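You operate a simulated robot arm through the tools that you are given. There is no shell and no other tool. Be economical: measure what you need, move in short steps, check, and stop when the job is done.

You run a simulated two-armed robot. Do the job below in one go: nothing can be reset, and whatever is moved stays where it is left.

## Task
Stack the carton marked "bearings" from the top of the steel workbench on top of the carton labelled "bushings". Take the lid off the blue jar and lay it down on the top of the steel workbench. Put the black-cage bearing on the drip tray. Put the bottle marked "degreaser" from the top of the steel workbench in the silver steel pot. Stack the drink can labelled "Orange Soda" from the top of the steel workbench on top of the drink can that says "Lemon Lime". Close the workbench drawer. Take the black box from the bottom wall shelf and put it on the third wall shelf from the bottom. Fetch the round pad and set it on top of the stepped ring. Do these in any order. Set down upright: black box, round pad.

It is judged by the outcome, as a careful person would: the job done as asked, and still so three seconds after it is handed in. It fails if anything else is knocked over, pushed out of place, dropped, spilled or broken. Lids that push on must go on centred and level and be pressed home; caps that screw on are set level and turned clockwise until they are tight.

## Robot
Two 7-joint arms with fingered hands on one trunk, on a base that drives. Base frame: it is fixed to the floor where the robot stands at the start and does not move with it; the origin is under the middle of the robot, x ahead of it, y to its left, z up; the surface under the hand at the start is at about z = 88. Units: cm, rad, N and s.
The left shoulder is at the start at [20, 13.5, 107], the right one opposite. Places, roughly: black box [-800, 325, 75]; black-cage bearing (4x4x2 cm) [50, 30, 90]; blue jar [100, 0, 100]; bottle, water bottle [75, 75, 100]; carton [100, -25, 100]; drink can [75, 100, 100]; drip tray (18x23 cm) [40, 90, 88]; round pad (5x5x5 cm) [-120, 140, 70]; steel pot (16x16x9 cm) [70, 30, 90]; stepped ring (7x7x4 cm) [70, 70, 90]; third wall shelf [-810, 370, 150]; workbench drawer [50, -30, 80]. Payload 4 kg a hand.
Tool frame (each hand has its own): the origin (TCP) lies between the finger pads and is the grasp point; the fingertips stand 2.5 cm ahead of it; z points along the fingers, y is the line along which they close. The gripper opens to 8.8 cm. The gripper's body begins 2.9 cm behind the TCP. The gripper is a hand of 4 fingers: y runs from the thumb to the fingers, the wrist lies at [-1.3, -10.6, -17.4] in the tool frame, and closing takes about 1.5 s.
Orientation is told as [roll, pitch, yaw] about the base's x, y, z axes, in that order, counted from this pose: with the fingers straight down and the wrist toward the robot, the tool's x, y and z point along [0, 1, 0], [1, 0, 0] and [0, 0, -1] of the base frame.

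## Interface
- The arms move only by the tool move_arm. It takes "left_motion", "right_motion" or both (then of equal length, played together; a hand with none holds still); each is a list of rows, each an object (a shift or turn left out is 0, a gripper value left out holds the last) with "angular": the turn, a rotation vector about the tool's x, y, z in rad, a list of three; "translation": the shift along the tool's x, y, z in cm, a list of three; "jaw": the opening in per cent of the stroke, from 0 (shut) to 100 (fully open). In form: [{"angular": [ax, ay, az], "translation": [dx, dy, dz], "jaw": jaw}, ...]. A call has 1 to 10 rows; each row is the pose to reach, as a shift and turn from the pose commanded when the call began, along the tool's axes at that moment. Rows are played at 5 a second. More than 5 cm and 0.15 rad between two rows, or a gripper value outside its range, and nothing of the call is played. A pose out of reach is approached as far as the arm can. The call stops where the force on the tool passes 40 N (or 10 N more than at its start, if that is more) or the arm is blocked; 0.2 s more then pass. The fingers move at their own pace (about 15.3 cm/s each) and stop on an object; they squeeze with about 28 N. The grip force told is the motor's: it shows also when the fingers shut on nothing. Time passes only in rows, and 0.2 s behind the last, so rows that repeat a pose let the fingers close. It gives the time, the measured TCP pose, the force on the tool (base axes), the opening and the grip force at its end, in the units of the frame above (readings bear some noise), with the torque about the TCP (base axes, N m) and any sound that the robot's microphone picked up, and new pictures: "views" is both (left out), scene, wrist or none (wrist: the cameras of the hands that moved).
- Cameras (640 x 400 px; columns grow to the right, rows downward): "scene" is now at [14.43, 0.14, 165.45]; the picture's right is [0.05, -1.00, 0.00], its down [-0.81, -0.04, -0.58] and it looks along [0.58, 0.03, -0.81] (base axes); focal length 225 px, centre (320, 200). "left" rides on the left gripper at [-6.4, -8.3, -9.8] in its tool frame; the picture's right is [-0.62, -0.37, 0.69], its down [0.71, -0.63, 0.30] and it looks along [0.32, 0.68, 0.65] (tool axes); focal length 265 px, centre (320, 200). "right" rides on the right gripper at [6.4, -8.3, -9.8] in its tool frame; the picture's right is [-0.62, 0.37, -0.69], its down [-0.71, -0.63, 0.30] and it looks along [-0.32, 0.68, 0.65] (tool axes); focal length 265 px, centre (320, 200).
- move_column(by): slides the trunk up (or, below 0, down) by that many cm; the arms and the scene camera ride with it, the base frame stays. It gives what a move gives, with no picture.
- roll_base(legs): drives the robot by 1 to 6 legs, each [ahead, left, turn to the left] in cm, cm and rad, along the robot's own axes; the way and the turn of a leg run together, so that a leg with both is an arc; at most 150 cm and 3.142 rad a leg. The arms and the cameras ride along, it lands a little off, and it stops where it bumps. It gives what a move gives, and a new picture of the scene camera.
- preshape(shape, hand): the hand has 4 fingers and takes this shape, open, in about a second: jaw (thumb against the fingers, like two jaws); tri (thumb and two fingers); tip (a fingertip pinch); poke (one finger out to press); point (the index stretched); flat (the hand flat); cup (the hand cupped); fist (a fist). The gripper value then closes the fingers along that shape, each until it touches; the sizes above hold for jaw. It gives what a move gives, with no picture.
- pan_tilt(pan, tilt): turns the head with the scene camera to pan (to the left, within 1.693 rad either way) and tilt (down, from -0.506 to 1.204), counted from straight ahead of the robot. It gives what a move gives, and a new picture of the scene camera.
- point_at(camera, pixels): for up to 12 pixels [column, row] of the newest picture of that camera ("zoom" is the newest enlarged one), the place [x, y, z] in the base frame of the surface seen there, good to about 0.2 cm, but the place of the scene camera against the robot may be out by one fixed shift of up to 1.8 cm in any direction. The clock stands still meanwhile.
- enlarge(camera, box): a new picture of the part [left, top, right, bottom] of that camera's present view, enlarged. The clock stands still meanwhile.
- job_done(): hands the job in; it is judged then, once.

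Go step by step. Measure first, check grasps and placings, and put right what went wrong. The budget is 138 turns and 260 pictures, counting those below and the enlarged ones. Unless the task says otherwise, let go and move clear before handing in, and close with one line.

The tools are called after "Emit:" as name(argument=value, ...) on one line, values as JSON. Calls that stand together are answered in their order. move_arm: Moves the arms, as the interface text tells. Its arguments: {"type":"object","properties":{"left_motion":{"type":"array","items":{"type":"object","properties":{"angular":{"type":"array","items":{"type":"number"}},"translation":{"type":"array","items":{"type":"number"}},"jaw":{"type":"number"}}}},"right_motion":{"type":"array","items":{"type":"object","properties":{"angular":{"type":"array","items":{"type":"number"}},"translation":{"type":"array","items":{"type":"number"}},"jaw":{"type":"number"}}}},"views":{"type":"string","enum":["both","scene","wrist","none"]}},"required":[]} The other tools are called the same way: move_column (by) slides the trunk up or down; preshape (shape, hand) gives the hand a shape; roll_base (legs) drives the base; pan_tilt (pan, tilt) turns the head that bears the scene camera; point_at (camera, pixels) gives the place of the surface under pixels of a picture; enlarge (camera, box) takes an enlarged picture of a part of a camera's view; job_done () hands the job in.

At the start:

```text
clock: 0.0
left_position: [47.77, 29.33, 130.41]
left_orientation: [-0.001, 0.0, 0.002]
left_wrist_force: [-0.1, -0.7, -0.3]
left_torque: [0.0, -0.03, 0.0]
left_opening: 8.78
left_gripper_force: 0.1
left_shape: jaw
right_position: [63.03, -8.78, 123.3]
right_orientation: [-0.001, 0.0, 0.0]
right_wrist_force: [0.2, 0.3, 0.5]
right_torque: [-0.01, 0.02, 0.02]
right_opening: 8.78
right_gripper_force: 0.0
right_shape: jaw
trunk travel left (down, up): [-67.5, 9.5]
robot x, y, heading: [0.29, 0.01, -0.002]
head pan, tilt: [0.045, 0.948]
```

scene: 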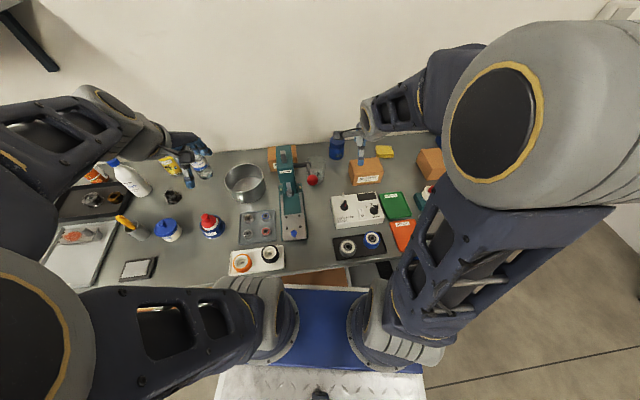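
right: 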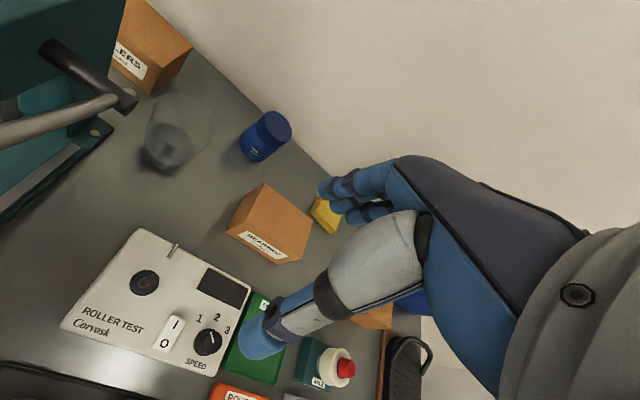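
left: 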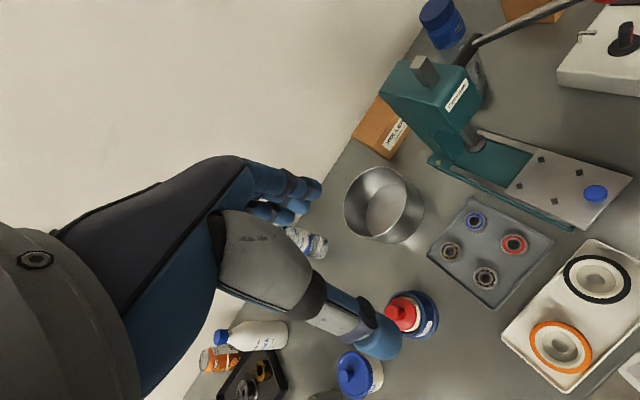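

The scene shows a cluttered bench; I'll enlarge portions to identify the objects before moving.

Emit:
enlarge(camera="scene", box=[40, 130, 240, 290])

Emit:
enlarge(camera="scene", box=[220, 120, 460, 290])

Emit:
enlarge(camera="left", box=[180, 180, 560, 400])

```text
2.50 times, centred on (140, 210) of scene
```

zoom: 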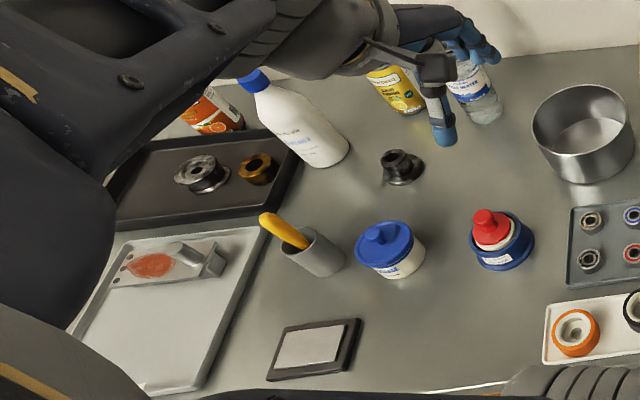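

```text
2.35 times, centred on (340, 205) of scene
```

zoom: 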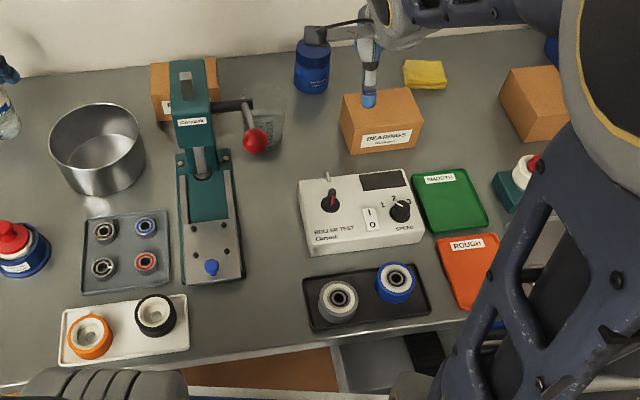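

```text
1.68 times, centred on (370, 290) of left
```

zoom: 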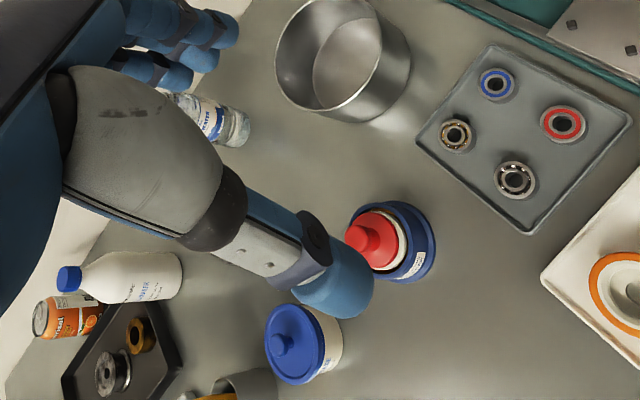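

The left arm hides the far-left area; I'll pan the head to look left and right for labels.

Emit:
pan_tilt(pan=0.7, tilt=0.75)

Emit:
enlarge(camera="right", box=[200, 80, 480, 300])

Emit:
enlarge(camera="left", box=[430, 190, 570, 310])

Emit:
enlarge(camera="left", box=[180, 290, 320, 400])

Emit:
point_at(camera="left", pixels=[[474, 222], [513, 244], [452, 252], [486, 277], [440, 20], [383, 205], [400, 312], [355, 370], [250, 335]])

```text
clock: 1.0
left_position: [47.91, 29.52, 130.42]
left_orientation: [0.001, 0.001, 0.0]
left_wrist_force: [-0.2, 0.1, -0.5]
left_torque: [0.05, -0.01, -0.01]
left_opening: 8.77
left_gripper_force: 0.0
left_shape: jaw
right_position: [63.12, -8.83, 123.38]
right_orientation: [0.002, 0.001, -0.001]
right_wrist_force: [0.2, 0.1, 0.0]
right_torque: [0.01, 0.01, -0.01]
right_opening: 8.76
right_gripper_force: 0.1
right_shape: jaw
trunk travel left (down, up): [-67.5, 9.5]
robot x, y, heading: [0.2, -0.03, -0.001]
head pan, tilt: [0.7, 0.75]
```

scene: 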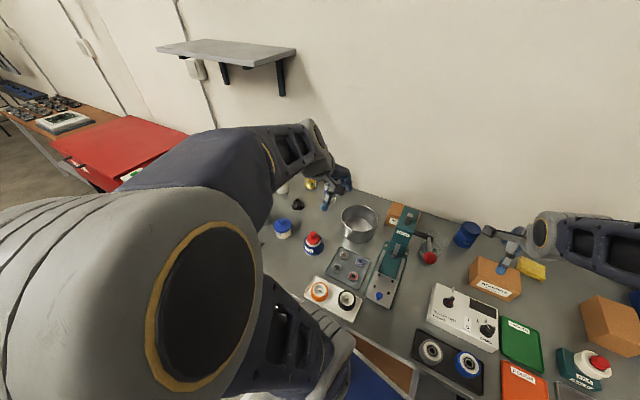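

```text
1.82 times, centred on (340, 190) of right
```

zoom: 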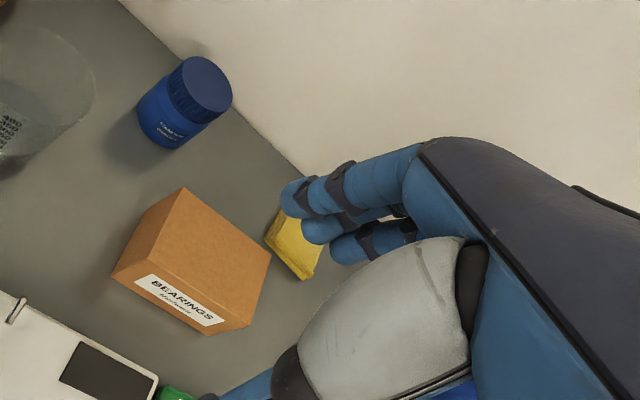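

```text
3.33 times, centred on (500, 250) of left
```

zoom: 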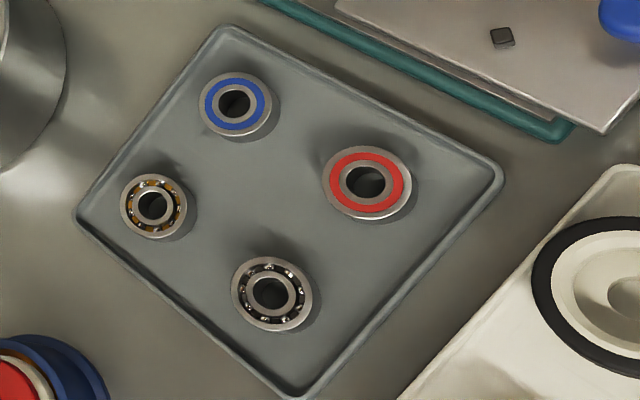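

```text
3.64 times, centred on (250, 345) of left
```

zoom: 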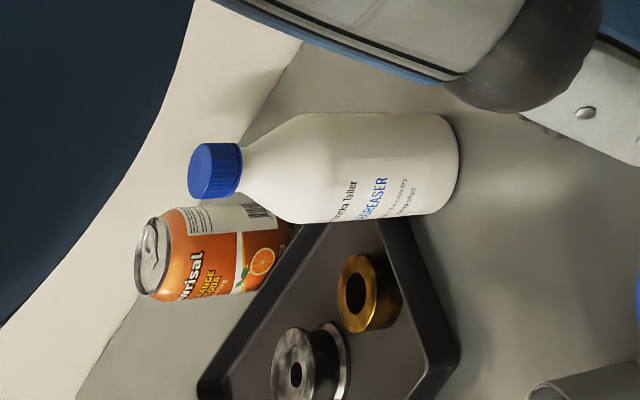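

```text
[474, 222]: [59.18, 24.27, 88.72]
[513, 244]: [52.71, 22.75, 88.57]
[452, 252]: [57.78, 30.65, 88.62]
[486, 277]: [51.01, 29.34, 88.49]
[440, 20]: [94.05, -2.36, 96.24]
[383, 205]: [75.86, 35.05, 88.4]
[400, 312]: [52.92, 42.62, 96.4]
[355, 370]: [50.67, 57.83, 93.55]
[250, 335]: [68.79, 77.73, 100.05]
```

Bearing with black cage is at about [51.0, 29.3]; orange soda is behind the degreaser. Now look right for the bushings carton, and then behind.

Emit:
pan_tilt(pan=-0.6, tilt=0.8)

Emit:
pan_tilt(pan=-1.5, tilt=0.4)

Emit:
pan_tilt(pan=1.65, tilt=0.4)

```text
clock: 2.5
left_position: [47.86, 29.36, 130.51]
left_orientation: [0.0, 0.001, -0.001]
left_wrist_force: [0.3, 0.4, -1.2]
left_torque: [-0.02, -0.02, 0.0]
left_opening: 8.73
left_gripper_force: 0.0
left_shape: jaw
right_position: [63.06, -8.89, 123.43]
right_orientation: [0.0, 0.001, 0.0]
right_wrist_force: [0.5, -0.5, 0.6]
right_torque: [0.02, 0.02, 0.0]
right_opening: 8.78
right_gripper_force: 0.1
right_shape: jaw
trunk travel left (down, up): [-67.5, 9.5]
robot x, y, heading: [0.26, -0.02, -0.002]
head pan, tilt: [-0.6, 0.799]
```

scene: 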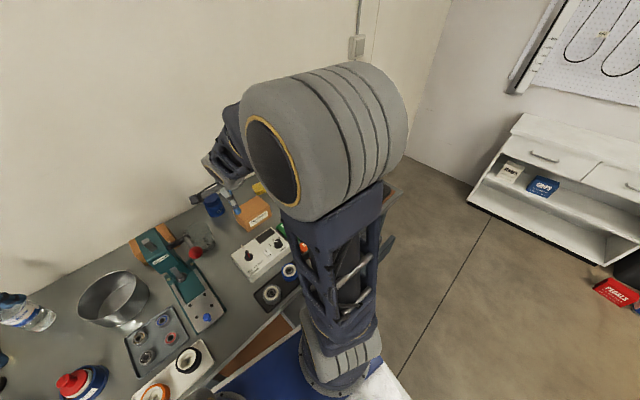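

```text
clock: 3.7
left_position: [47.91, 29.38, 130.44]
left_orientation: [0.0, -0.001, -0.001]
left_wrist_force: [0.3, 0.2, 0.2]
left_torque: [-0.02, 0.01, -0.01]
left_opening: 8.77
left_gripper_force: 0.1
left_shape: jaw
right_position: [63.03, -8.76, 123.43]
right_orientation: [0.001, 0.001, 0.001]
right_wrist_force: [0.9, -0.6, -0.5]
right_torque: [-0.03, 0.0, 0.01]
right_opening: 8.75
right_gripper_force: 0.1
right_shape: jaw
trunk travel left (down, up): [-67.5, 9.5]
robot x, y, heading: [-0.03, -0.09, 0.006]
head pan, tilt: [-1.499, 0.4]
```

scene: 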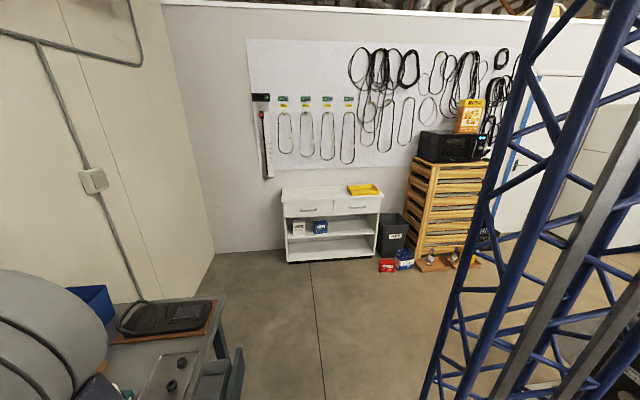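

```text
clock: 6.4
left_position: [47.85, 29.6, 130.37]
left_orientation: [0.0, 0.0, 0.001]
left_wrist_force: [0.4, 0.6, 0.1]
left_torque: [-0.02, 0.0, 0.0]
left_opening: 8.76
left_gripper_force: 0.1
left_shape: jaw
right_position: [63.07, -8.81, 123.35]
right_orientation: [-0.003, -0.002, 0.001]
right_wrist_force: [-1.2, -0.1, -0.1]
right_torque: [-0.02, 0.03, 0.0]
right_opening: 8.77
right_gripper_force: 0.1
right_shape: jaw
trunk travel left (down, up): [-67.5, 9.5]
robot x, y, heading: [0.19, 0.06, 0.0]
head pan, tilt: [1.649, 0.4]
```

scene: 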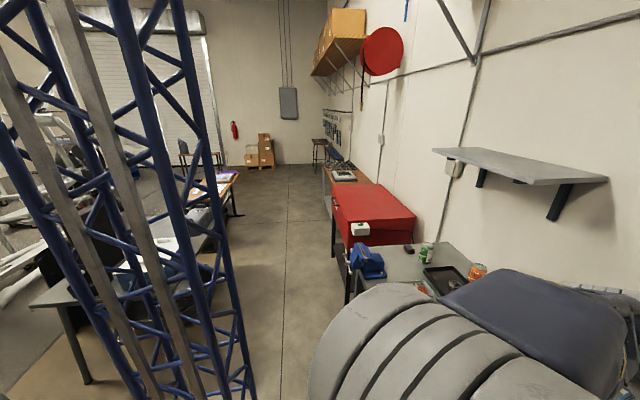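

Robot column is behind the head; the green can at (427,250) could be Lemon Lime. Now look down in front at the drawer, and the left wrist camera zooms.

Emit:
pan_tilt(pan=-0.2, tilt=1.2)

Emit:
enlarge(camera="scene", box=[200, 0, 440, 150])

Emit:
enlarge(camera="scene", box=[160, 120, 480, 320])

```text
clock: 8.2
left_position: [47.68, 29.55, 130.36]
left_orientation: [0.001, 0.001, 0.0]
left_wrist_force: [0.7, 0.3, 0.5]
left_torque: [0.0, 0.01, 0.02]
left_opening: 8.76
left_gripper_force: 0.0
left_shape: jaw
right_position: [63.1, -8.68, 123.4]
right_orientation: [0.0, 0.0, 0.001]
right_wrist_force: [0.0, 0.2, -0.5]
right_torque: [0.04, -0.02, -0.01]
right_opening: 8.76
right_gripper_force: 0.0
right_shape: jaw
trunk travel left (down, up): [-67.5, 9.5]
robot x, y, heading: [0.0, 0.03, -0.001]
head pan, tilt: [-0.201, 1.201]
```

scene: 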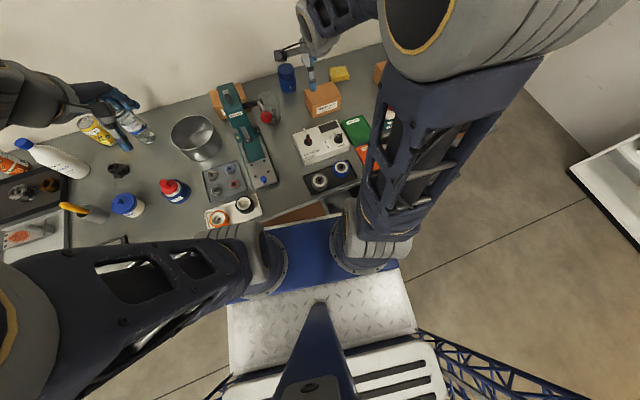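

```text
2.67 times, centred on (320, 75) of scene
```

zoom: 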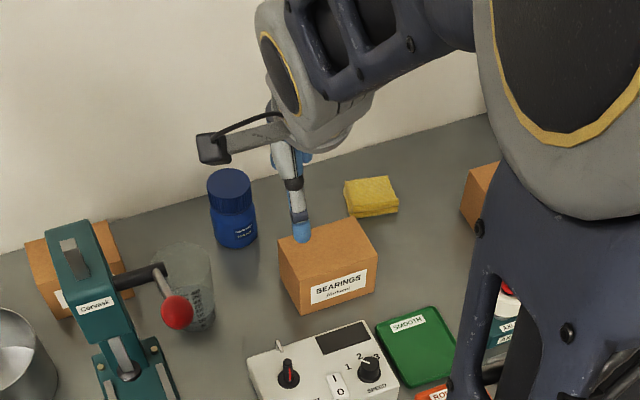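

```text
2.00 times, centred on (320, 220) of scene
```

zoom: 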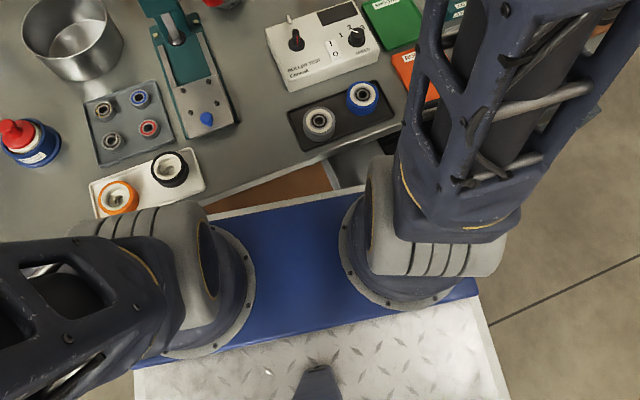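

Emit:
point_at(camera="zoom", pixels=[[300, 158], [250, 182], [275, 190], [350, 160], [380, 145], [345, 180], [330, 178], [220, 195]])

Emit:
roll_base(legs=[[-60, 0, 0]])

Emit:
enlarge(camera="scene", box=[160, 0, 480, 200])

Emit:
pan_tilt(pan=0.0, tilt=0.75)

```text
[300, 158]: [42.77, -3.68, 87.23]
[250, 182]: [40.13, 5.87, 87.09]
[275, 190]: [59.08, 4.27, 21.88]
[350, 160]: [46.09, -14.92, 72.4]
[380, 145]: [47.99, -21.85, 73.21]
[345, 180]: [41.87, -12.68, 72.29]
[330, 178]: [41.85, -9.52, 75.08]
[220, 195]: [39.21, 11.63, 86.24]
```

```text
clock: 10.8
left_position: [5.59, 30.86, 130.41]
left_orientation: [-0.002, -0.003, 0.02]
left_wrist_force: [-0.2, 0.3, -0.6]
left_torque: [0.0, 0.05, -0.01]
left_opening: 8.79
left_gripper_force: 0.0
left_shape: jaw
right_position: [21.73, -7.09, 123.41]
right_orientation: [-0.004, 0.001, 0.017]
right_wrist_force: [-0.7, -0.5, 0.9]
right_torque: [-0.01, -0.01, 0.01]
right_opening: 8.76
right_gripper_force: 0.1
right_shape: jaw
trunk travel left (down, up): [-67.5, 9.5]
robot x, y, heading: [-41.56, 0.51, 0.02]
head pan, tilt: [-0.201, 1.201]
stopped in leg 1: the robot was blocked; the commanded pose is now the measured one
```

scene: 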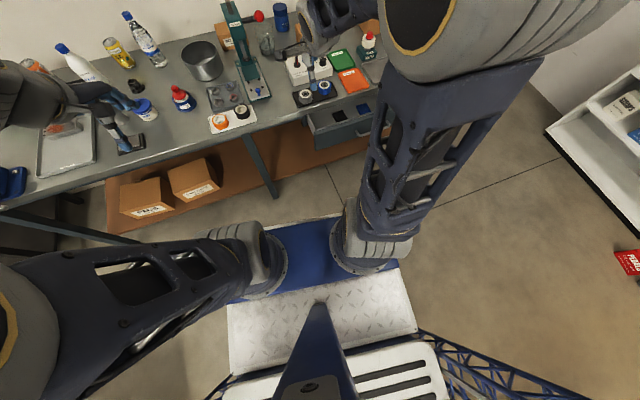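

```text
2.00 times, centred on (320, 100) of scene
```

zoom: 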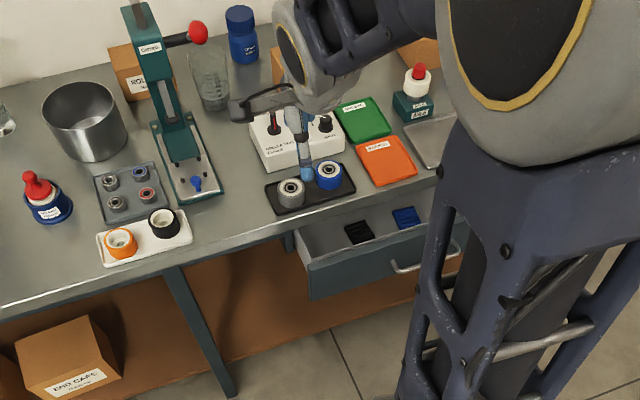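

```text
clock: 11.7
left_position: [5.52, 30.9, 130.5]
left_orientation: [0.0, -0.001, 0.019]
left_wrist_force: [0.2, -0.5, 0.0]
left_torque: [-0.02, 0.0, 0.03]
left_opening: 8.79
left_gripper_force: 0.1
left_shape: jaw
right_position: [21.6, -7.16, 123.43]
right_orientation: [-0.003, -0.001, 0.017]
right_wrist_force: [0.1, -0.3, -0.7]
right_torque: [-0.01, 0.03, 0.01]
right_opening: 8.75
right_gripper_force: 0.0
right_shape: jaw
trunk travel left (down, up): [-67.5, 9.5]
robot x, y, heading: [-41.81, 0.43, 0.019]
head pan, tilt: [0.0, 0.75]
```

scene: 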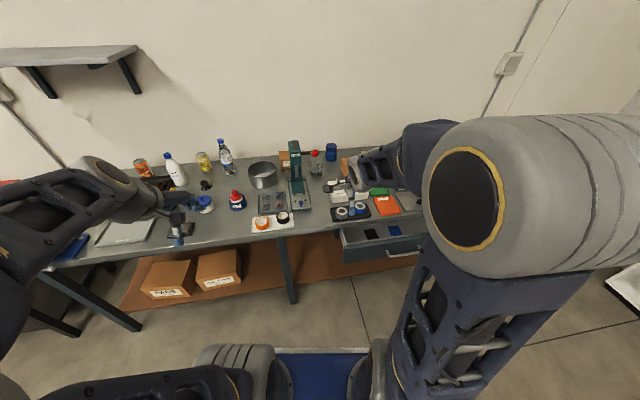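

The drawer with its handle is seen at (405,252); driving back was blocked at x=-42. I'll measure key points.

Emit:
point_at(camera="scene", pixels=[[345, 248], [345, 258], [418, 237], [418, 246], [400, 252], [375, 250], [378, 237], [340, 230], [263, 172], [331, 148], [237, 203], [204, 155]])

Emit:
enlarge(camera="scene", box=[90, 120, 330, 270])

Emit:
enlarge(camera="scene", box=[280, 130, 440, 270])

```text
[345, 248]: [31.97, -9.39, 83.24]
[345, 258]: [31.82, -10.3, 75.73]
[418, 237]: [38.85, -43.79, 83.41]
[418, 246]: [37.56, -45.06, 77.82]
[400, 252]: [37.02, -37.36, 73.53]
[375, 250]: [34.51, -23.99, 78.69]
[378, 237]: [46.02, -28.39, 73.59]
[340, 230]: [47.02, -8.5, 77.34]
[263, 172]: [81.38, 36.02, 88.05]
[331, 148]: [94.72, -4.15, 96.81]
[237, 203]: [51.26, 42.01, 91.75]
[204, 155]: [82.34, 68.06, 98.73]
```

```text
2.67 times, centred on (210, 195) of scene
```

zoom: 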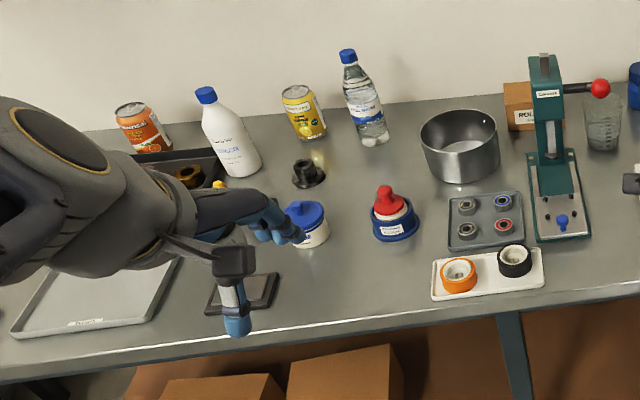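

```text
2.86 times, centred on (360, 200) of scene
```

zoom: 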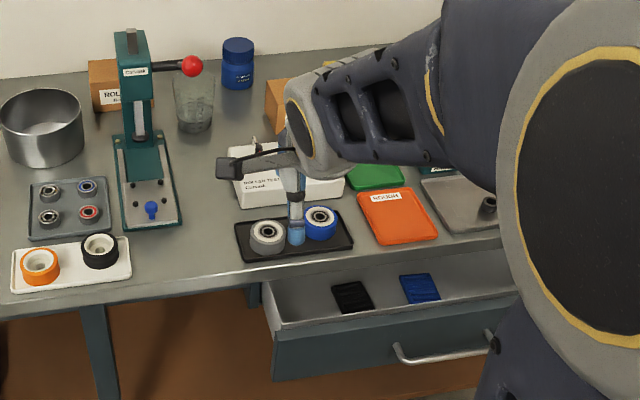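

Drawer front is around x≈32 (y=-9) to x≈38 (y=-44), bench rotated about 0.2 rad. I'll lower the right hand with the fingers shut, tilted forward, in front of the drawer face left of the handle.

Emit:
move_arm(right_motion=[{"translation": [-1.8, 0, 4.5], "angular": [-0.105, 0, 0], "jaw": 0}, {"translation": [-3.6, 0, 9], "angular": [-0.21, 0, 0]}, {"translation": [-5.4, 0, 13.5], "angular": [-0.315, 0, 0]}, {"translation": [-7.2, 0, 18], "angular": [-0.42, 0, 0]}, {"translation": [-9, 0, 22.5], "angular": [-0.525, 0, 0]}, {"translation": [-10.8, 0, 27], "angular": [-0.63, 0, 0]}, {"translation": [-12.6, 0, 31.5], "angular": [-0.735, 0, 0]}, {"translation": [-14.4, 0, 36], "angular": [-0.84, 0, 0]}, {"translation": [-16.2, 0, 40.5], "angular": [-0.945, 0, 0]}, {"translation": [-18, 0, 45], "angular": [-1.05, 0, 0]}])

```text
clock: 13.8
left_position: [5.51, 30.87, 130.55]
left_orientation: [0.0, -0.002, 0.02]
left_wrist_force: [0.4, 0.3, -0.4]
left_torque: [-0.01, -0.02, 0.0]
left_opening: 8.79
left_gripper_force: 0.0
left_shape: jaw
right_position: [21.64, -25.18, 78.54]
right_orientation: [-0.002, -1.052, 0.017]
right_wrist_force: [-0.9, 0.3, 0.2]
right_torque: [0.03, -0.01, 0.01]
right_opening: 0.0
right_gripper_force: 28.1
right_shape: jaw
right hand out of reach, approached as far as the arm can: row 1
trunk travel left (down, up): [-67.5, 9.5]
robot x, y, heading: [-41.53, 0.67, 0.016]
head pan, tilt: [0.0, 0.75]
```

scene: 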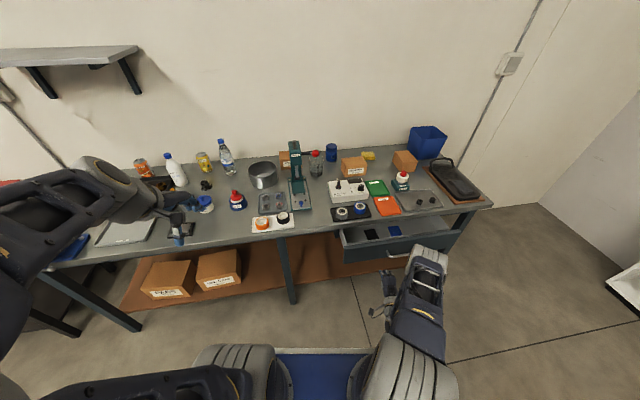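
right: 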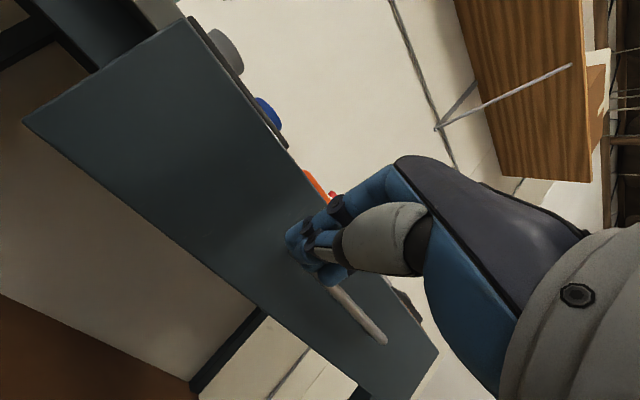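

Clear view of both the drawer face and the bench. I'll measure the face with the wrist camera and zoom on the bench right side.

Emit:
point_at(camera="right", pixels=[[180, 130], [250, 230], [340, 310], [200, 60], [290, 165], [80, 160]])

Emit:
enlarge(camera="scene", box=[320, 110, 500, 260])

Emit:
point_at(camera="scene", pixels=[[345, 258], [375, 250], [353, 159], [405, 156], [418, 250]])

```text
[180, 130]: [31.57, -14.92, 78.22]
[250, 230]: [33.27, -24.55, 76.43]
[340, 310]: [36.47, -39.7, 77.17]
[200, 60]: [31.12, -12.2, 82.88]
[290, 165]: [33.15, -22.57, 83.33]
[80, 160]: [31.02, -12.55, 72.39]
```

```text
2.67 times, centred on (410, 185) of scene
```

zoom: 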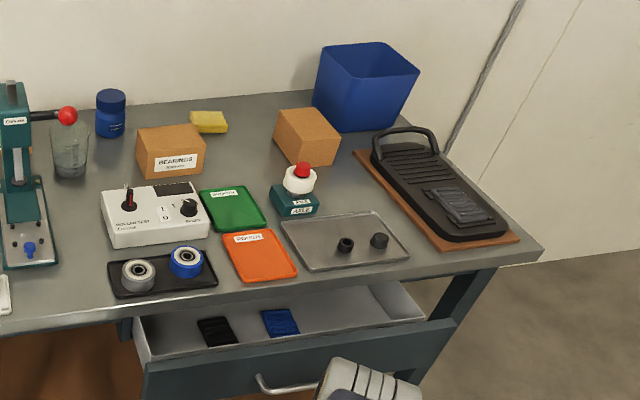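

```text
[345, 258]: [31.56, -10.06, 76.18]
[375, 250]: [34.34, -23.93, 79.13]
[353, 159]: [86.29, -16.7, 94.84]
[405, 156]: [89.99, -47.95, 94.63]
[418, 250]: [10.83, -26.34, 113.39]
```

Drawer face is at x≈33 at y=-24.5 (scene reads ~0.9 more in x). I'll push forward along the bench normal until it stops.

Emit:
move_arm(right_motion=[{"translation": [0.8, 2, 3.5]}, {"translation": [1.6, 4, 7]}, {"translation": [2.1, 5.25, 9.1]}, {"translation": [2.6, 6.5, 11.3]}, {"translation": [3.1, 7.75, 13.5]}, {"translation": [3.6, 9, 15.6]}, {"translation": [4.1, 10.25, 17.8]}, {"translation": [4.6, 11.5, 20]}, {"translation": [5.1, 12.75, 22.1]}, {"translation": [5.6, 14, 24.3]}])

Emit:
enlarge(camera="scene", box=[90, 230, 290, 330])

```text
clock: 15.7
left_position: [5.48, 30.94, 130.46]
left_orientation: [0.0, -0.002, 0.02]
left_wrist_force: [0.2, 0.0, -0.4]
left_torque: [0.0, -0.01, 0.01]
left_opening: 8.78
left_gripper_force: 0.1
left_shape: jaw
right_position: [44.08, -20.33, 78.03]
right_orientation: [0.0, -1.043, 0.014]
right_wrist_force: [-14.9, 0.0, 1.1]
right_torque: [0.0, 0.08, 0.02]
right_opening: 0.0
right_gripper_force: 28.0
right_shape: jaw
trunk travel left (down, up): [-67.5, 9.5]
robot x, y, heading: [-41.36, 0.53, 0.021]
head pan, tilt: [0.0, 0.75]
stopped in row 9 (right hand): the force on the tool passed its limit at 83 N (the readings are from after the stop); the commanded pose is now the measured one
```

scene: 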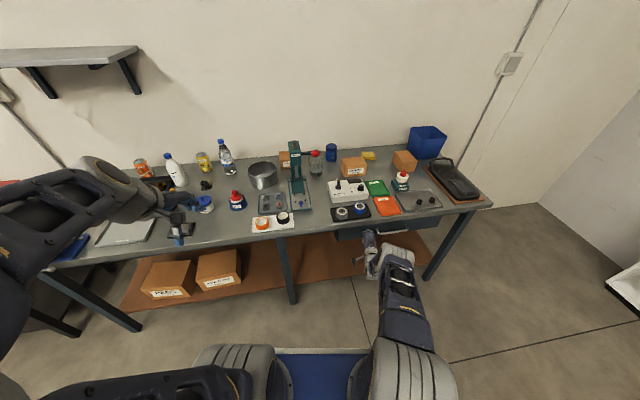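
right: 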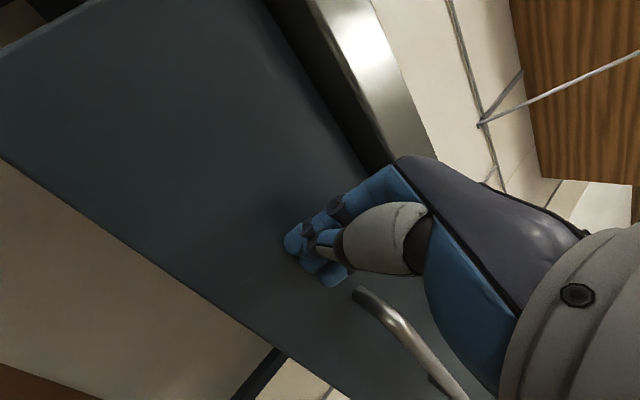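

```text
3.20 times, centred on (190, 280) of scene
```

zoom: 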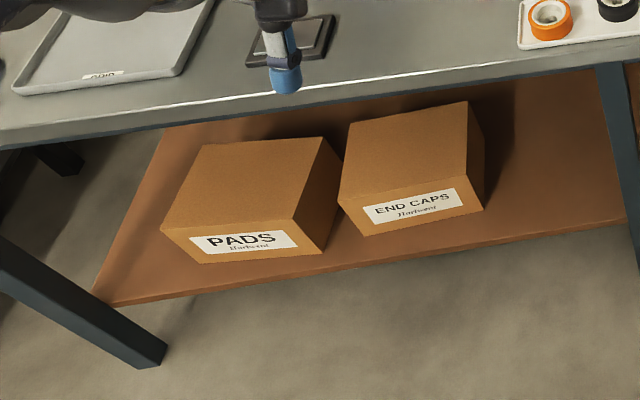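

It stopped hard at a 83 N peak, face appears home beneath the lip; I'll back off and verify from the wrist view.

Emit:
move_arm(right_motion=[{"translation": [-0.5, -2, -3.5]}, {"translation": [-1, -4, -7]}, {"translation": [-1.5, -6, -10.5]}, {"translation": [-2, -8, -14]}])

Emit:
point_at(camera="right", pixels=[[200, 100], [250, 230], [340, 310]])

Emit:
enlarge(camera="scene", box=[300, 180, 480, 300])

```text
clock: 16.7
left_position: [5.4, 30.89, 130.43]
left_orientation: [-0.001, -0.004, 0.019]
left_wrist_force: [-0.3, -0.5, -0.2]
left_torque: [-0.02, -0.04, 0.05]
left_opening: 8.78
left_gripper_force: 0.1
left_shape: jaw
right_position: [28.23, -22.53, 78.39]
right_orientation: [0.002, -1.046, 0.015]
right_wrist_force: [0.4, 0.3, -0.5]
right_torque: [0.01, 0.03, 0.0]
right_opening: 0.0
right_gripper_force: 27.3
right_shape: jaw
trunk travel left (down, up): [-67.5, 9.5]
robot x, y, heading: [-41.75, 0.54, 0.022]
head pan, tilt: [0.0, 0.75]
```

scene: 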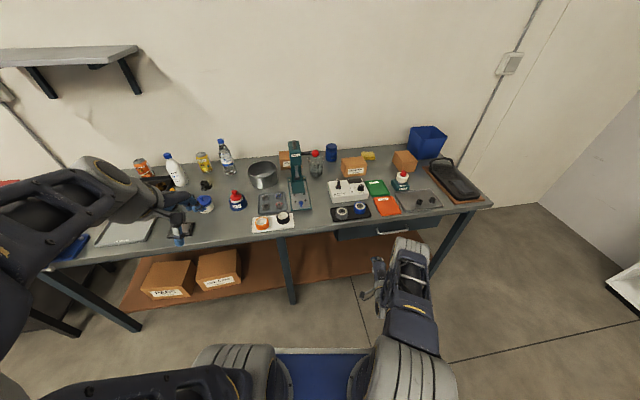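
right: 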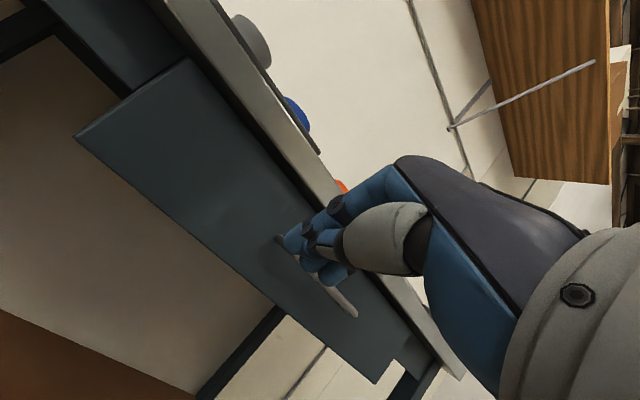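

```text
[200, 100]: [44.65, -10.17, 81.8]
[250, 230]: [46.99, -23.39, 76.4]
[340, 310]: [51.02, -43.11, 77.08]
```

```text
3.33 times, centred on (390, 240) of scene
```

zoom: 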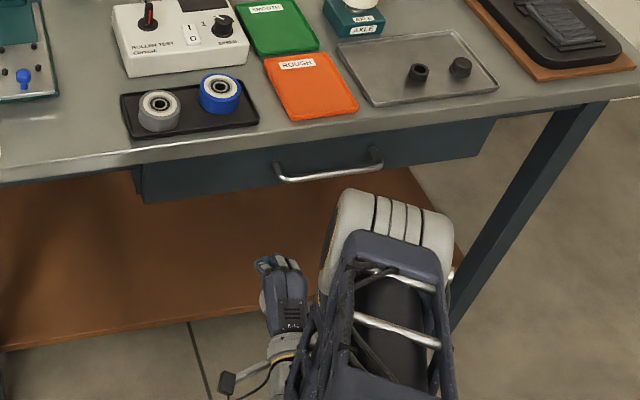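

Drawer face is now at x≈47 at y=-23; compare with the bench lip and the drawer frame to confirm it's home.

Emit:
point_at(camera="right", pixels=[[250, 100], [290, 150], [230, 110], [170, 45], [195, 70], [130, 30], [100, 110]])

Emit:
enlarge(camera="right", box=[60, 0, 340, 200])

```text
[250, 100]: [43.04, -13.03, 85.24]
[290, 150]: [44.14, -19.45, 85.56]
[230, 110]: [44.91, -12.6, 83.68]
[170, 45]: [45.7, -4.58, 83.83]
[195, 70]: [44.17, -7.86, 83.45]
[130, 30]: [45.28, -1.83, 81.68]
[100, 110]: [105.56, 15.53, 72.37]
```

```text
2.00 times, centred on (200, 100) of right
```

zoom: 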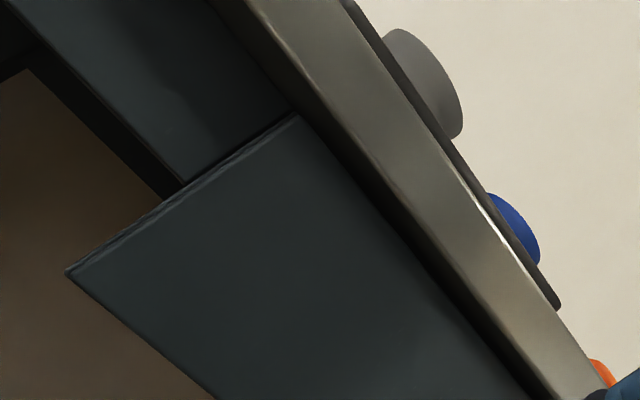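

Emit:
point_at(camera="zoom", pixels=[[230, 170], [215, 170], [205, 165], [195, 160], [150, 100], [110, 245], [85, 262], [270, 125]])

```text
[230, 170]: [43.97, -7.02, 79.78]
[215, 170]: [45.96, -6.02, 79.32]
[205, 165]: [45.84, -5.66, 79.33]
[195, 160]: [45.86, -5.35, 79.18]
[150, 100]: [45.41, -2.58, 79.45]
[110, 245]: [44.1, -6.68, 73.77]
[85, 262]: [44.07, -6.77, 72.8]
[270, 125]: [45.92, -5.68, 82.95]
```

I'll push a second time to be sure it's fully home, then raise the hand away.

Emit:
move_arm(right_motion=[{"translation": [0.5, 2, 3.5]}, {"translation": [1, 4, 7]}, {"translation": [1.5, 6, 10.5]}, {"translation": [1.8, 7.3, 12.7]}, {"translation": [1.9, 7.8, 13.6]}, {"translation": [2, 8.2, 14.3]}, {"translation": [2, 8.6, 15]}, {"translation": [2, 9, 15.7]}], views="none")

Emit:
move_arm(right_motion=[{"translation": [-0.5, -2, -3.5]}, {"translation": [-1, -4, -7]}, {"translation": [-1.5, -6, -10.5]}, {"translation": [-2, -8, -14]}], views="none")

Emit:
enlarge(camera="right", box=[60, 0, 340, 200])

Emit:
point_at(camera="zoom", pixels=[[230, 170], [150, 100]])

```text
clock: 18.1
left_position: [5.51, 30.82, 130.4]
left_orientation: [-0.001, -0.002, 0.02]
left_wrist_force: [-0.4, -0.2, 0.2]
left_torque: [0.0, 0.02, 0.0]
left_opening: 8.78
left_gripper_force: 0.0
left_shape: jaw
right_position: [44.21, -20.56, 77.61]
right_orientation: [0.005, -1.039, 0.012]
right_wrist_force: [-12.8, -2.0, 1.9]
right_torque: [0.04, 0.02, -0.01]
right_opening: 0.02
right_gripper_force: 27.6
right_shape: jaw
trunk travel left (down, up): [-67.5, 9.5]
robot x, y, heading: [-41.76, 0.61, 0.018]
head pan, tilt: [0.0, 0.75]
stopped in row 7 (right hand): the force on the tool passed its limit at 59 N (the readings are from after the stop); the commanded pose is now the measured one
```

```text
clock: 19.1
left_position: [5.67, 30.93, 130.49]
left_orientation: [-0.002, -0.001, 0.019]
left_wrist_force: [-0.8, -0.3, 0.5]
left_torque: [0.0, -0.01, 0.01]
left_opening: 8.79
left_gripper_force: 0.1
left_shape: jaw
right_position: [28.08, -22.68, 78.28]
right_orientation: [0.003, -1.042, 0.01]
right_wrist_force: [0.5, 0.7, 0.0]
right_torque: [0.0, 0.03, 0.01]
right_opening: 0.0
right_gripper_force: 28.0
right_shape: jaw
trunk travel left (down, up): [-67.5, 9.5]
robot x, y, heading: [-42.01, 0.63, 0.018]
head pan, tilt: [0.0, 0.75]
```

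```text
2.00 times, centred on (200, 100) of right
```

zoom: 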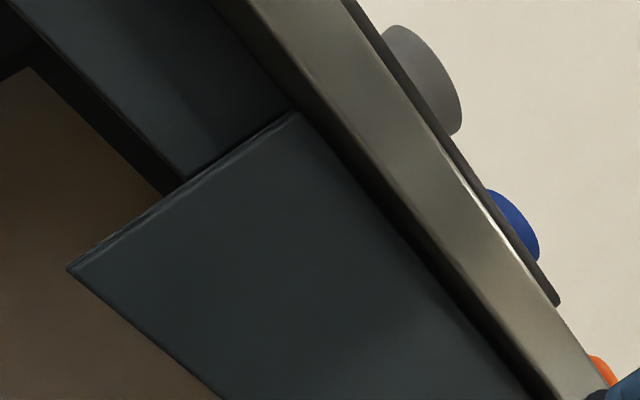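

```text
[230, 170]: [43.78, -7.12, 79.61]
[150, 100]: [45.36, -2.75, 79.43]
```

Drawer is home (same stop point twice). Now raise the right hand back above bench height, fingers down and open, then drive forward.

Emit:
move_arm(right_motion=[{"translation": [0, 3.9, -2.25], "angular": [0.104, 0, 0], "jaw": 100}, {"translation": [0, 7.8, -4.5], "angular": [0.208, 0, 0]}, {"translation": [0, 11.7, -6.75], "angular": [0.312, 0, 0]}, {"translation": [0, 15.6, -9], "angular": [0.416, 0, 0]}, {"translation": [0, 19.5, -11.25], "angular": [0.52, 0, 0]}, {"translation": [0, 23.4, -13.5], "angular": [0.624, 0, 0]}, {"translation": [0, 27.3, -15.75], "angular": [0.728, 0, 0]}, {"translation": [0, 31.2, -18], "angular": [0.832, 0, 0]}, {"translation": [0, 35.1, -20.25], "angular": [0.936, 0, 0]}, {"translation": [0, 39, -22.5], "angular": [1.04, 0, 0]}], views="none")

Emit:
roll_base(legs=[[10, -45, 0.18], [25, 0, 0]])

```text
clock: 21.3
left_position: [5.65, 30.92, 130.35]
left_orientation: [-0.002, 0.0, 0.018]
left_wrist_force: [0.0, 1.1, 0.6]
left_torque: [-0.08, 0.01, 0.01]
left_opening: 8.79
left_gripper_force: 0.1
left_shape: jaw
right_position: [28.39, -22.64, 122.93]
right_orientation: [0.0, 0.001, 0.011]
right_wrist_force: [0.5, -0.6, -0.7]
right_torque: [-0.03, 0.01, -0.02]
right_opening: 8.78
right_gripper_force: 0.1
right_shape: jaw
trunk travel left (down, up): [-67.5, 9.5]
robot x, y, heading: [-41.53, 0.28, 0.018]
head pan, tilt: [0.0, 0.75]
```

```text
clock: 25.5
left_position: [38.76, 0.3, 130.37]
left_orientation: [0.0, -0.002, 0.193]
left_wrist_force: [0.1, 1.3, 0.2]
left_torque: [-0.02, 0.04, -0.01]
left_opening: 8.77
left_gripper_force: 0.0
left_shape: jaw
right_position: [70.58, -48.5, 122.96]
right_orientation: [0.002, 0.0, 0.188]
right_wrist_force: [1.1, -0.3, 0.9]
right_torque: [0.03, 0.02, 0.01]
right_opening: 8.78
right_gripper_force: 0.1
right_shape: jaw
trunk travel left (down, up): [-67.5, 9.5]
robot x, y, heading: [-2.32, -37.97, 0.191]
head pan, tilt: [0.0, 0.75]
```

scene: 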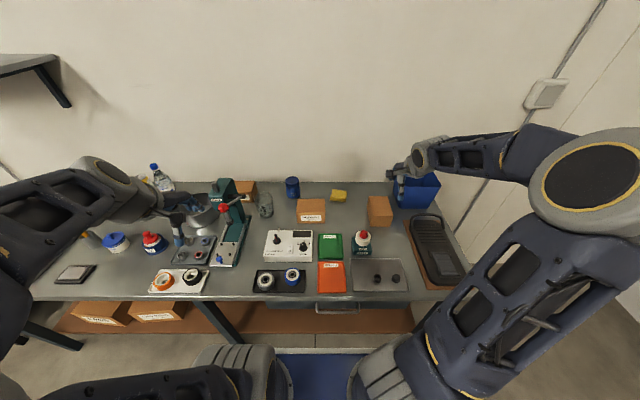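

Aligned with the bench now. Zoom on cartons from scene and right cameras.

Emit:
enlarge(camera="scene", box=[240, 160, 440, 290])

Emit:
point_at(camera="zoom", pixels=[[190, 125], [268, 125], [192, 150], [200, 180], [260, 180], [410, 115], [480, 115], [415, 190], [485, 190], [412, 205], [170, 50], [60, 110]])

Emit:
enlarge(camera="right", box=[0, 0, 640, 400])

```text
3.08 times, centred on (340, 225) of scene
```

zoom: 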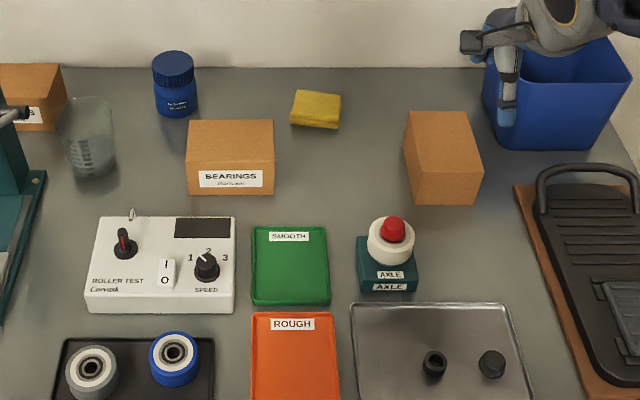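

```text
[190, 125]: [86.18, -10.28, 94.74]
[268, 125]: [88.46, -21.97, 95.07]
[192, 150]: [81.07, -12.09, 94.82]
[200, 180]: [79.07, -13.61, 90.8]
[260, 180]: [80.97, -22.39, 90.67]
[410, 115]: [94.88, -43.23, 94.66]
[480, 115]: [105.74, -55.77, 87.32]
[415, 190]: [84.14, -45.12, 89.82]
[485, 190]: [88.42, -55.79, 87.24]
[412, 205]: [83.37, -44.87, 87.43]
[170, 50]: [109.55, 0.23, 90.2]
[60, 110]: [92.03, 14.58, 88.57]
```

```text
1.00 times, centred on (320, 200) of right (not enlarged: the box is as wide or as high as the picture)
```

zoom: 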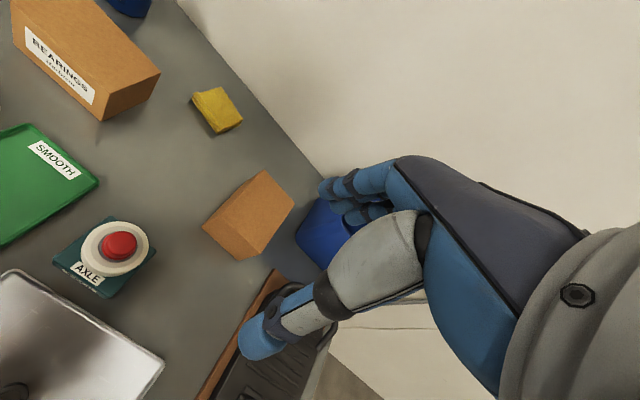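

The right-hand carton shows no label on its visible faces; I'll shift the base right 35 cm to see its other side.

Emit:
roll_base(legs=[[0, -38, 0]])

Emit:
enlarge(camera="scene", box=[180, 140, 400, 290])

```text
clock: 27.9
left_position: [45.99, -36.85, 130.47]
left_orientation: [0.0, -0.001, 0.205]
left_wrist_force: [-0.7, -0.6, 0.2]
left_torque: [-0.02, 0.0, 0.01]
left_opening: 8.78
left_gripper_force: 0.0
left_shape: jaw
right_position: [78.23, -85.06, 122.98]
right_orientation: [0.0, -0.001, 0.198]
right_wrist_force: [0.1, 1.0, -0.1]
right_torque: [0.0, 0.0, 0.0]
right_opening: 8.8
right_gripper_force: 0.0
right_shape: jaw
trunk travel left (down, up): [-67.5, 9.5]
robot x, y, heading: [5.09, -75.35, 0.206]
head pan, tilt: [0.0, 0.75]
```

scene: 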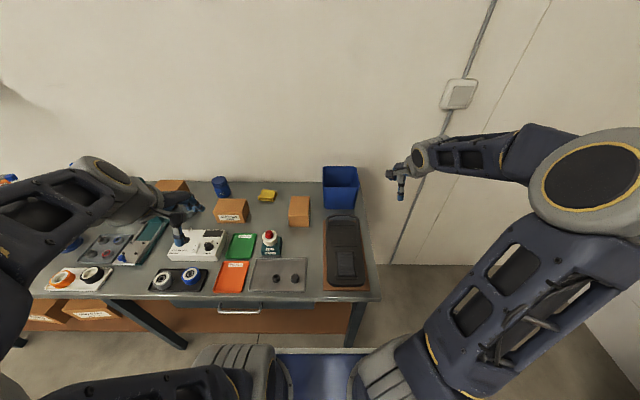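

```text
2.67 times, centred on (290, 215) of scene
```

zoom: 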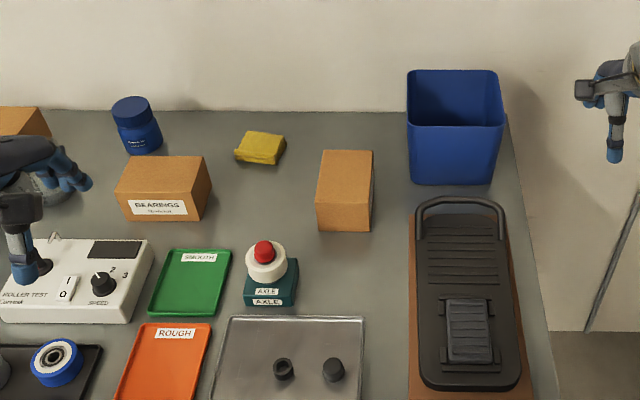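

Still hidden. I'll yaw the right hand 1.2 rad left so its camera looks back at the carton's right side.

Emit:
move_arm(right_motion=[{"angular": [0, 0, -0.15]}, {"angular": [0, 0, -0.3]}, {"angular": [0, 0, -0.45]}, {"angular": [0, 0, -0.6]}, {"angular": [0, 0, -0.75]}, {"angular": [0, 0, -0.9]}, {"angular": [0, 0, -1.05]}, {"angular": [0, 0, -1.2]}], views="wrist")

```text
clock: 29.7
left_position: [45.95, -36.75, 130.35]
left_orientation: [0.001, -0.001, 0.205]
left_wrist_force: [-0.1, -0.4, -0.1]
left_torque: [-0.01, -0.04, -0.01]
left_opening: 8.77
left_gripper_force: 0.1
left_shape: jaw
right_position: [78.31, -85.14, 122.96]
right_orientation: [0.0, -0.004, 1.401]
right_wrist_force: [1.4, 0.8, -0.8]
right_torque: [0.01, -0.01, 0.01]
right_opening: 8.8
right_gripper_force: 0.0
right_shape: jaw
trunk travel left (down, up): [-67.5, 9.5]
robot x, y, heading: [5.28, -75.19, 0.205]
head pan, tilt: [0.0, 0.75]
```

right: 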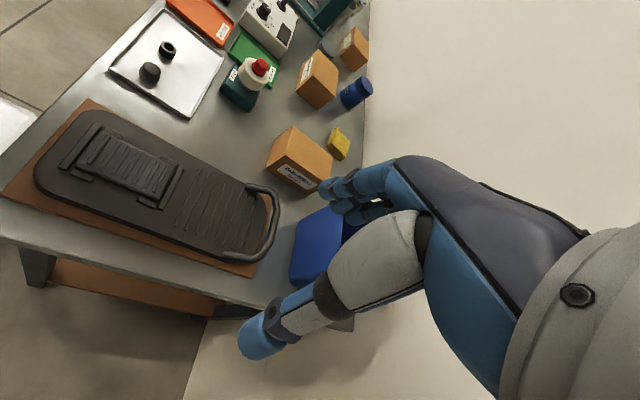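

The label is on the carton's right face, (293,175). Zoom to read it and measure.

Emit:
enlarge(camera="right", box=[230, 20, 390, 220])

Emit:
point_at(camera="right", pixels=[[295, 128], [270, 164], [330, 157], [312, 192], [317, 52], [298, 92], [337, 70], [320, 107], [358, 82], [357, 94], [370, 92], [340, 93]])

```text
2.00 times, centred on (310, 120) of right
```

zoom: 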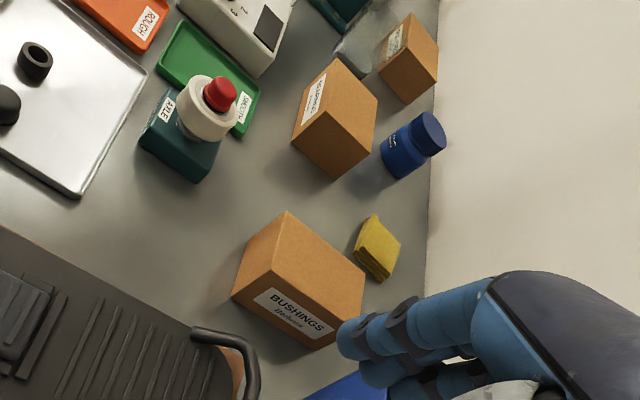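

```text
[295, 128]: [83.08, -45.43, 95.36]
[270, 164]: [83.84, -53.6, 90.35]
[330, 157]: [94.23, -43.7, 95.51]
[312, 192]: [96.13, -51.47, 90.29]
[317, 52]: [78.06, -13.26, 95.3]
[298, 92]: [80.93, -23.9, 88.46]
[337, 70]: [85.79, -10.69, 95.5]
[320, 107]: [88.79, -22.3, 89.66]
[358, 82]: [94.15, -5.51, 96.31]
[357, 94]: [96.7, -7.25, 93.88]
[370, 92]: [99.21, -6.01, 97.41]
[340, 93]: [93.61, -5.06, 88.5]
```

Confirmed: it reads BUSHINGS, top z≈95.4, centre ≈[89.3,-48.6]; bearings carton yaw ≈0.27. Turn the hand to yaw 0.27 and drive left to a spot where both are within reach.

Emit:
move_arm(right_motion=[{"angular": [0, 0, 0.145]}, {"angular": [0, 0, 0.29]}, {"angular": [0, 0, 0.435]}, {"angular": [0, 0, 0.58]}, {"angular": [0, 0, 0.725]}, {"angular": [0, 0, 0.87]}, {"angular": [0, 0, 1.0]}, {"angular": [0, 0, 1.13]}], views="none")

Emit:
roll_base(legs=[[9, 49.4, 0]])

Emit:
enlarge(camera="right", box=[0, 0, 640, 400])

```text
clock: 31.5
left_position: [46.06, -36.83, 130.47]
left_orientation: [0.0, -0.001, 0.206]
left_wrist_force: [-0.8, -0.4, -0.6]
left_torque: [0.03, 0.01, -0.01]
left_opening: 8.81
left_gripper_force: 0.0
left_shape: jaw
right_position: [78.36, -85.02, 122.92]
right_orientation: [0.002, 0.001, 0.267]
right_wrist_force: [-0.3, 0.2, 0.7]
right_torque: [0.01, -0.01, 0.01]
right_opening: 8.76
right_gripper_force: 0.1
right_shape: jaw
trunk travel left (down, up): [-67.5, 9.5]
robot x, y, heading: [5.03, -74.97, 0.205]
head pan, tilt: [0.0, 0.75]
```

```text
clock: 34.5
left_position: [43.9, 14.45, 130.43]
left_orientation: [-0.001, -0.002, 0.218]
left_wrist_force: [-0.5, -0.4, 0.1]
left_torque: [0.01, 0.0, 0.02]
left_opening: 8.78
left_gripper_force: 0.0
left_shape: jaw
right_position: [77.03, -33.36, 122.98]
right_orientation: [0.002, -0.001, 0.282]
right_wrist_force: [-0.2, 0.6, 0.3]
right_torque: [0.0, 0.01, 0.0]
right_opening: 8.76
right_gripper_force: 0.1
right_shape: jaw
trunk travel left (down, up): [-67.5, 9.5]
robot x, y, heading: [3.85, -24.38, 0.217]
head pan, tilt: [0.0, 0.75]
```

scene: 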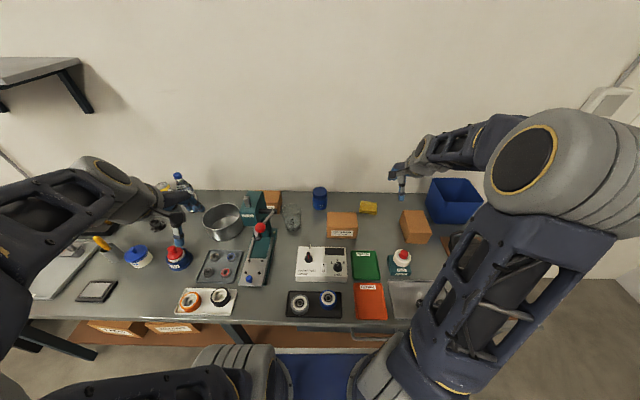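

```text
1.00 times, centred on (320, 200) of right (not enlarged: the box is as wide or as high as the picture)
```

zoom: 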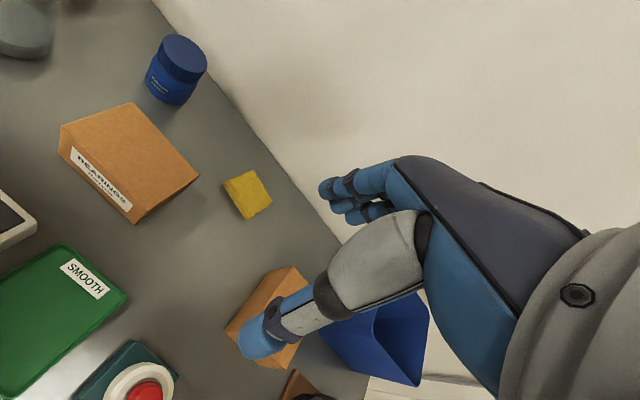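

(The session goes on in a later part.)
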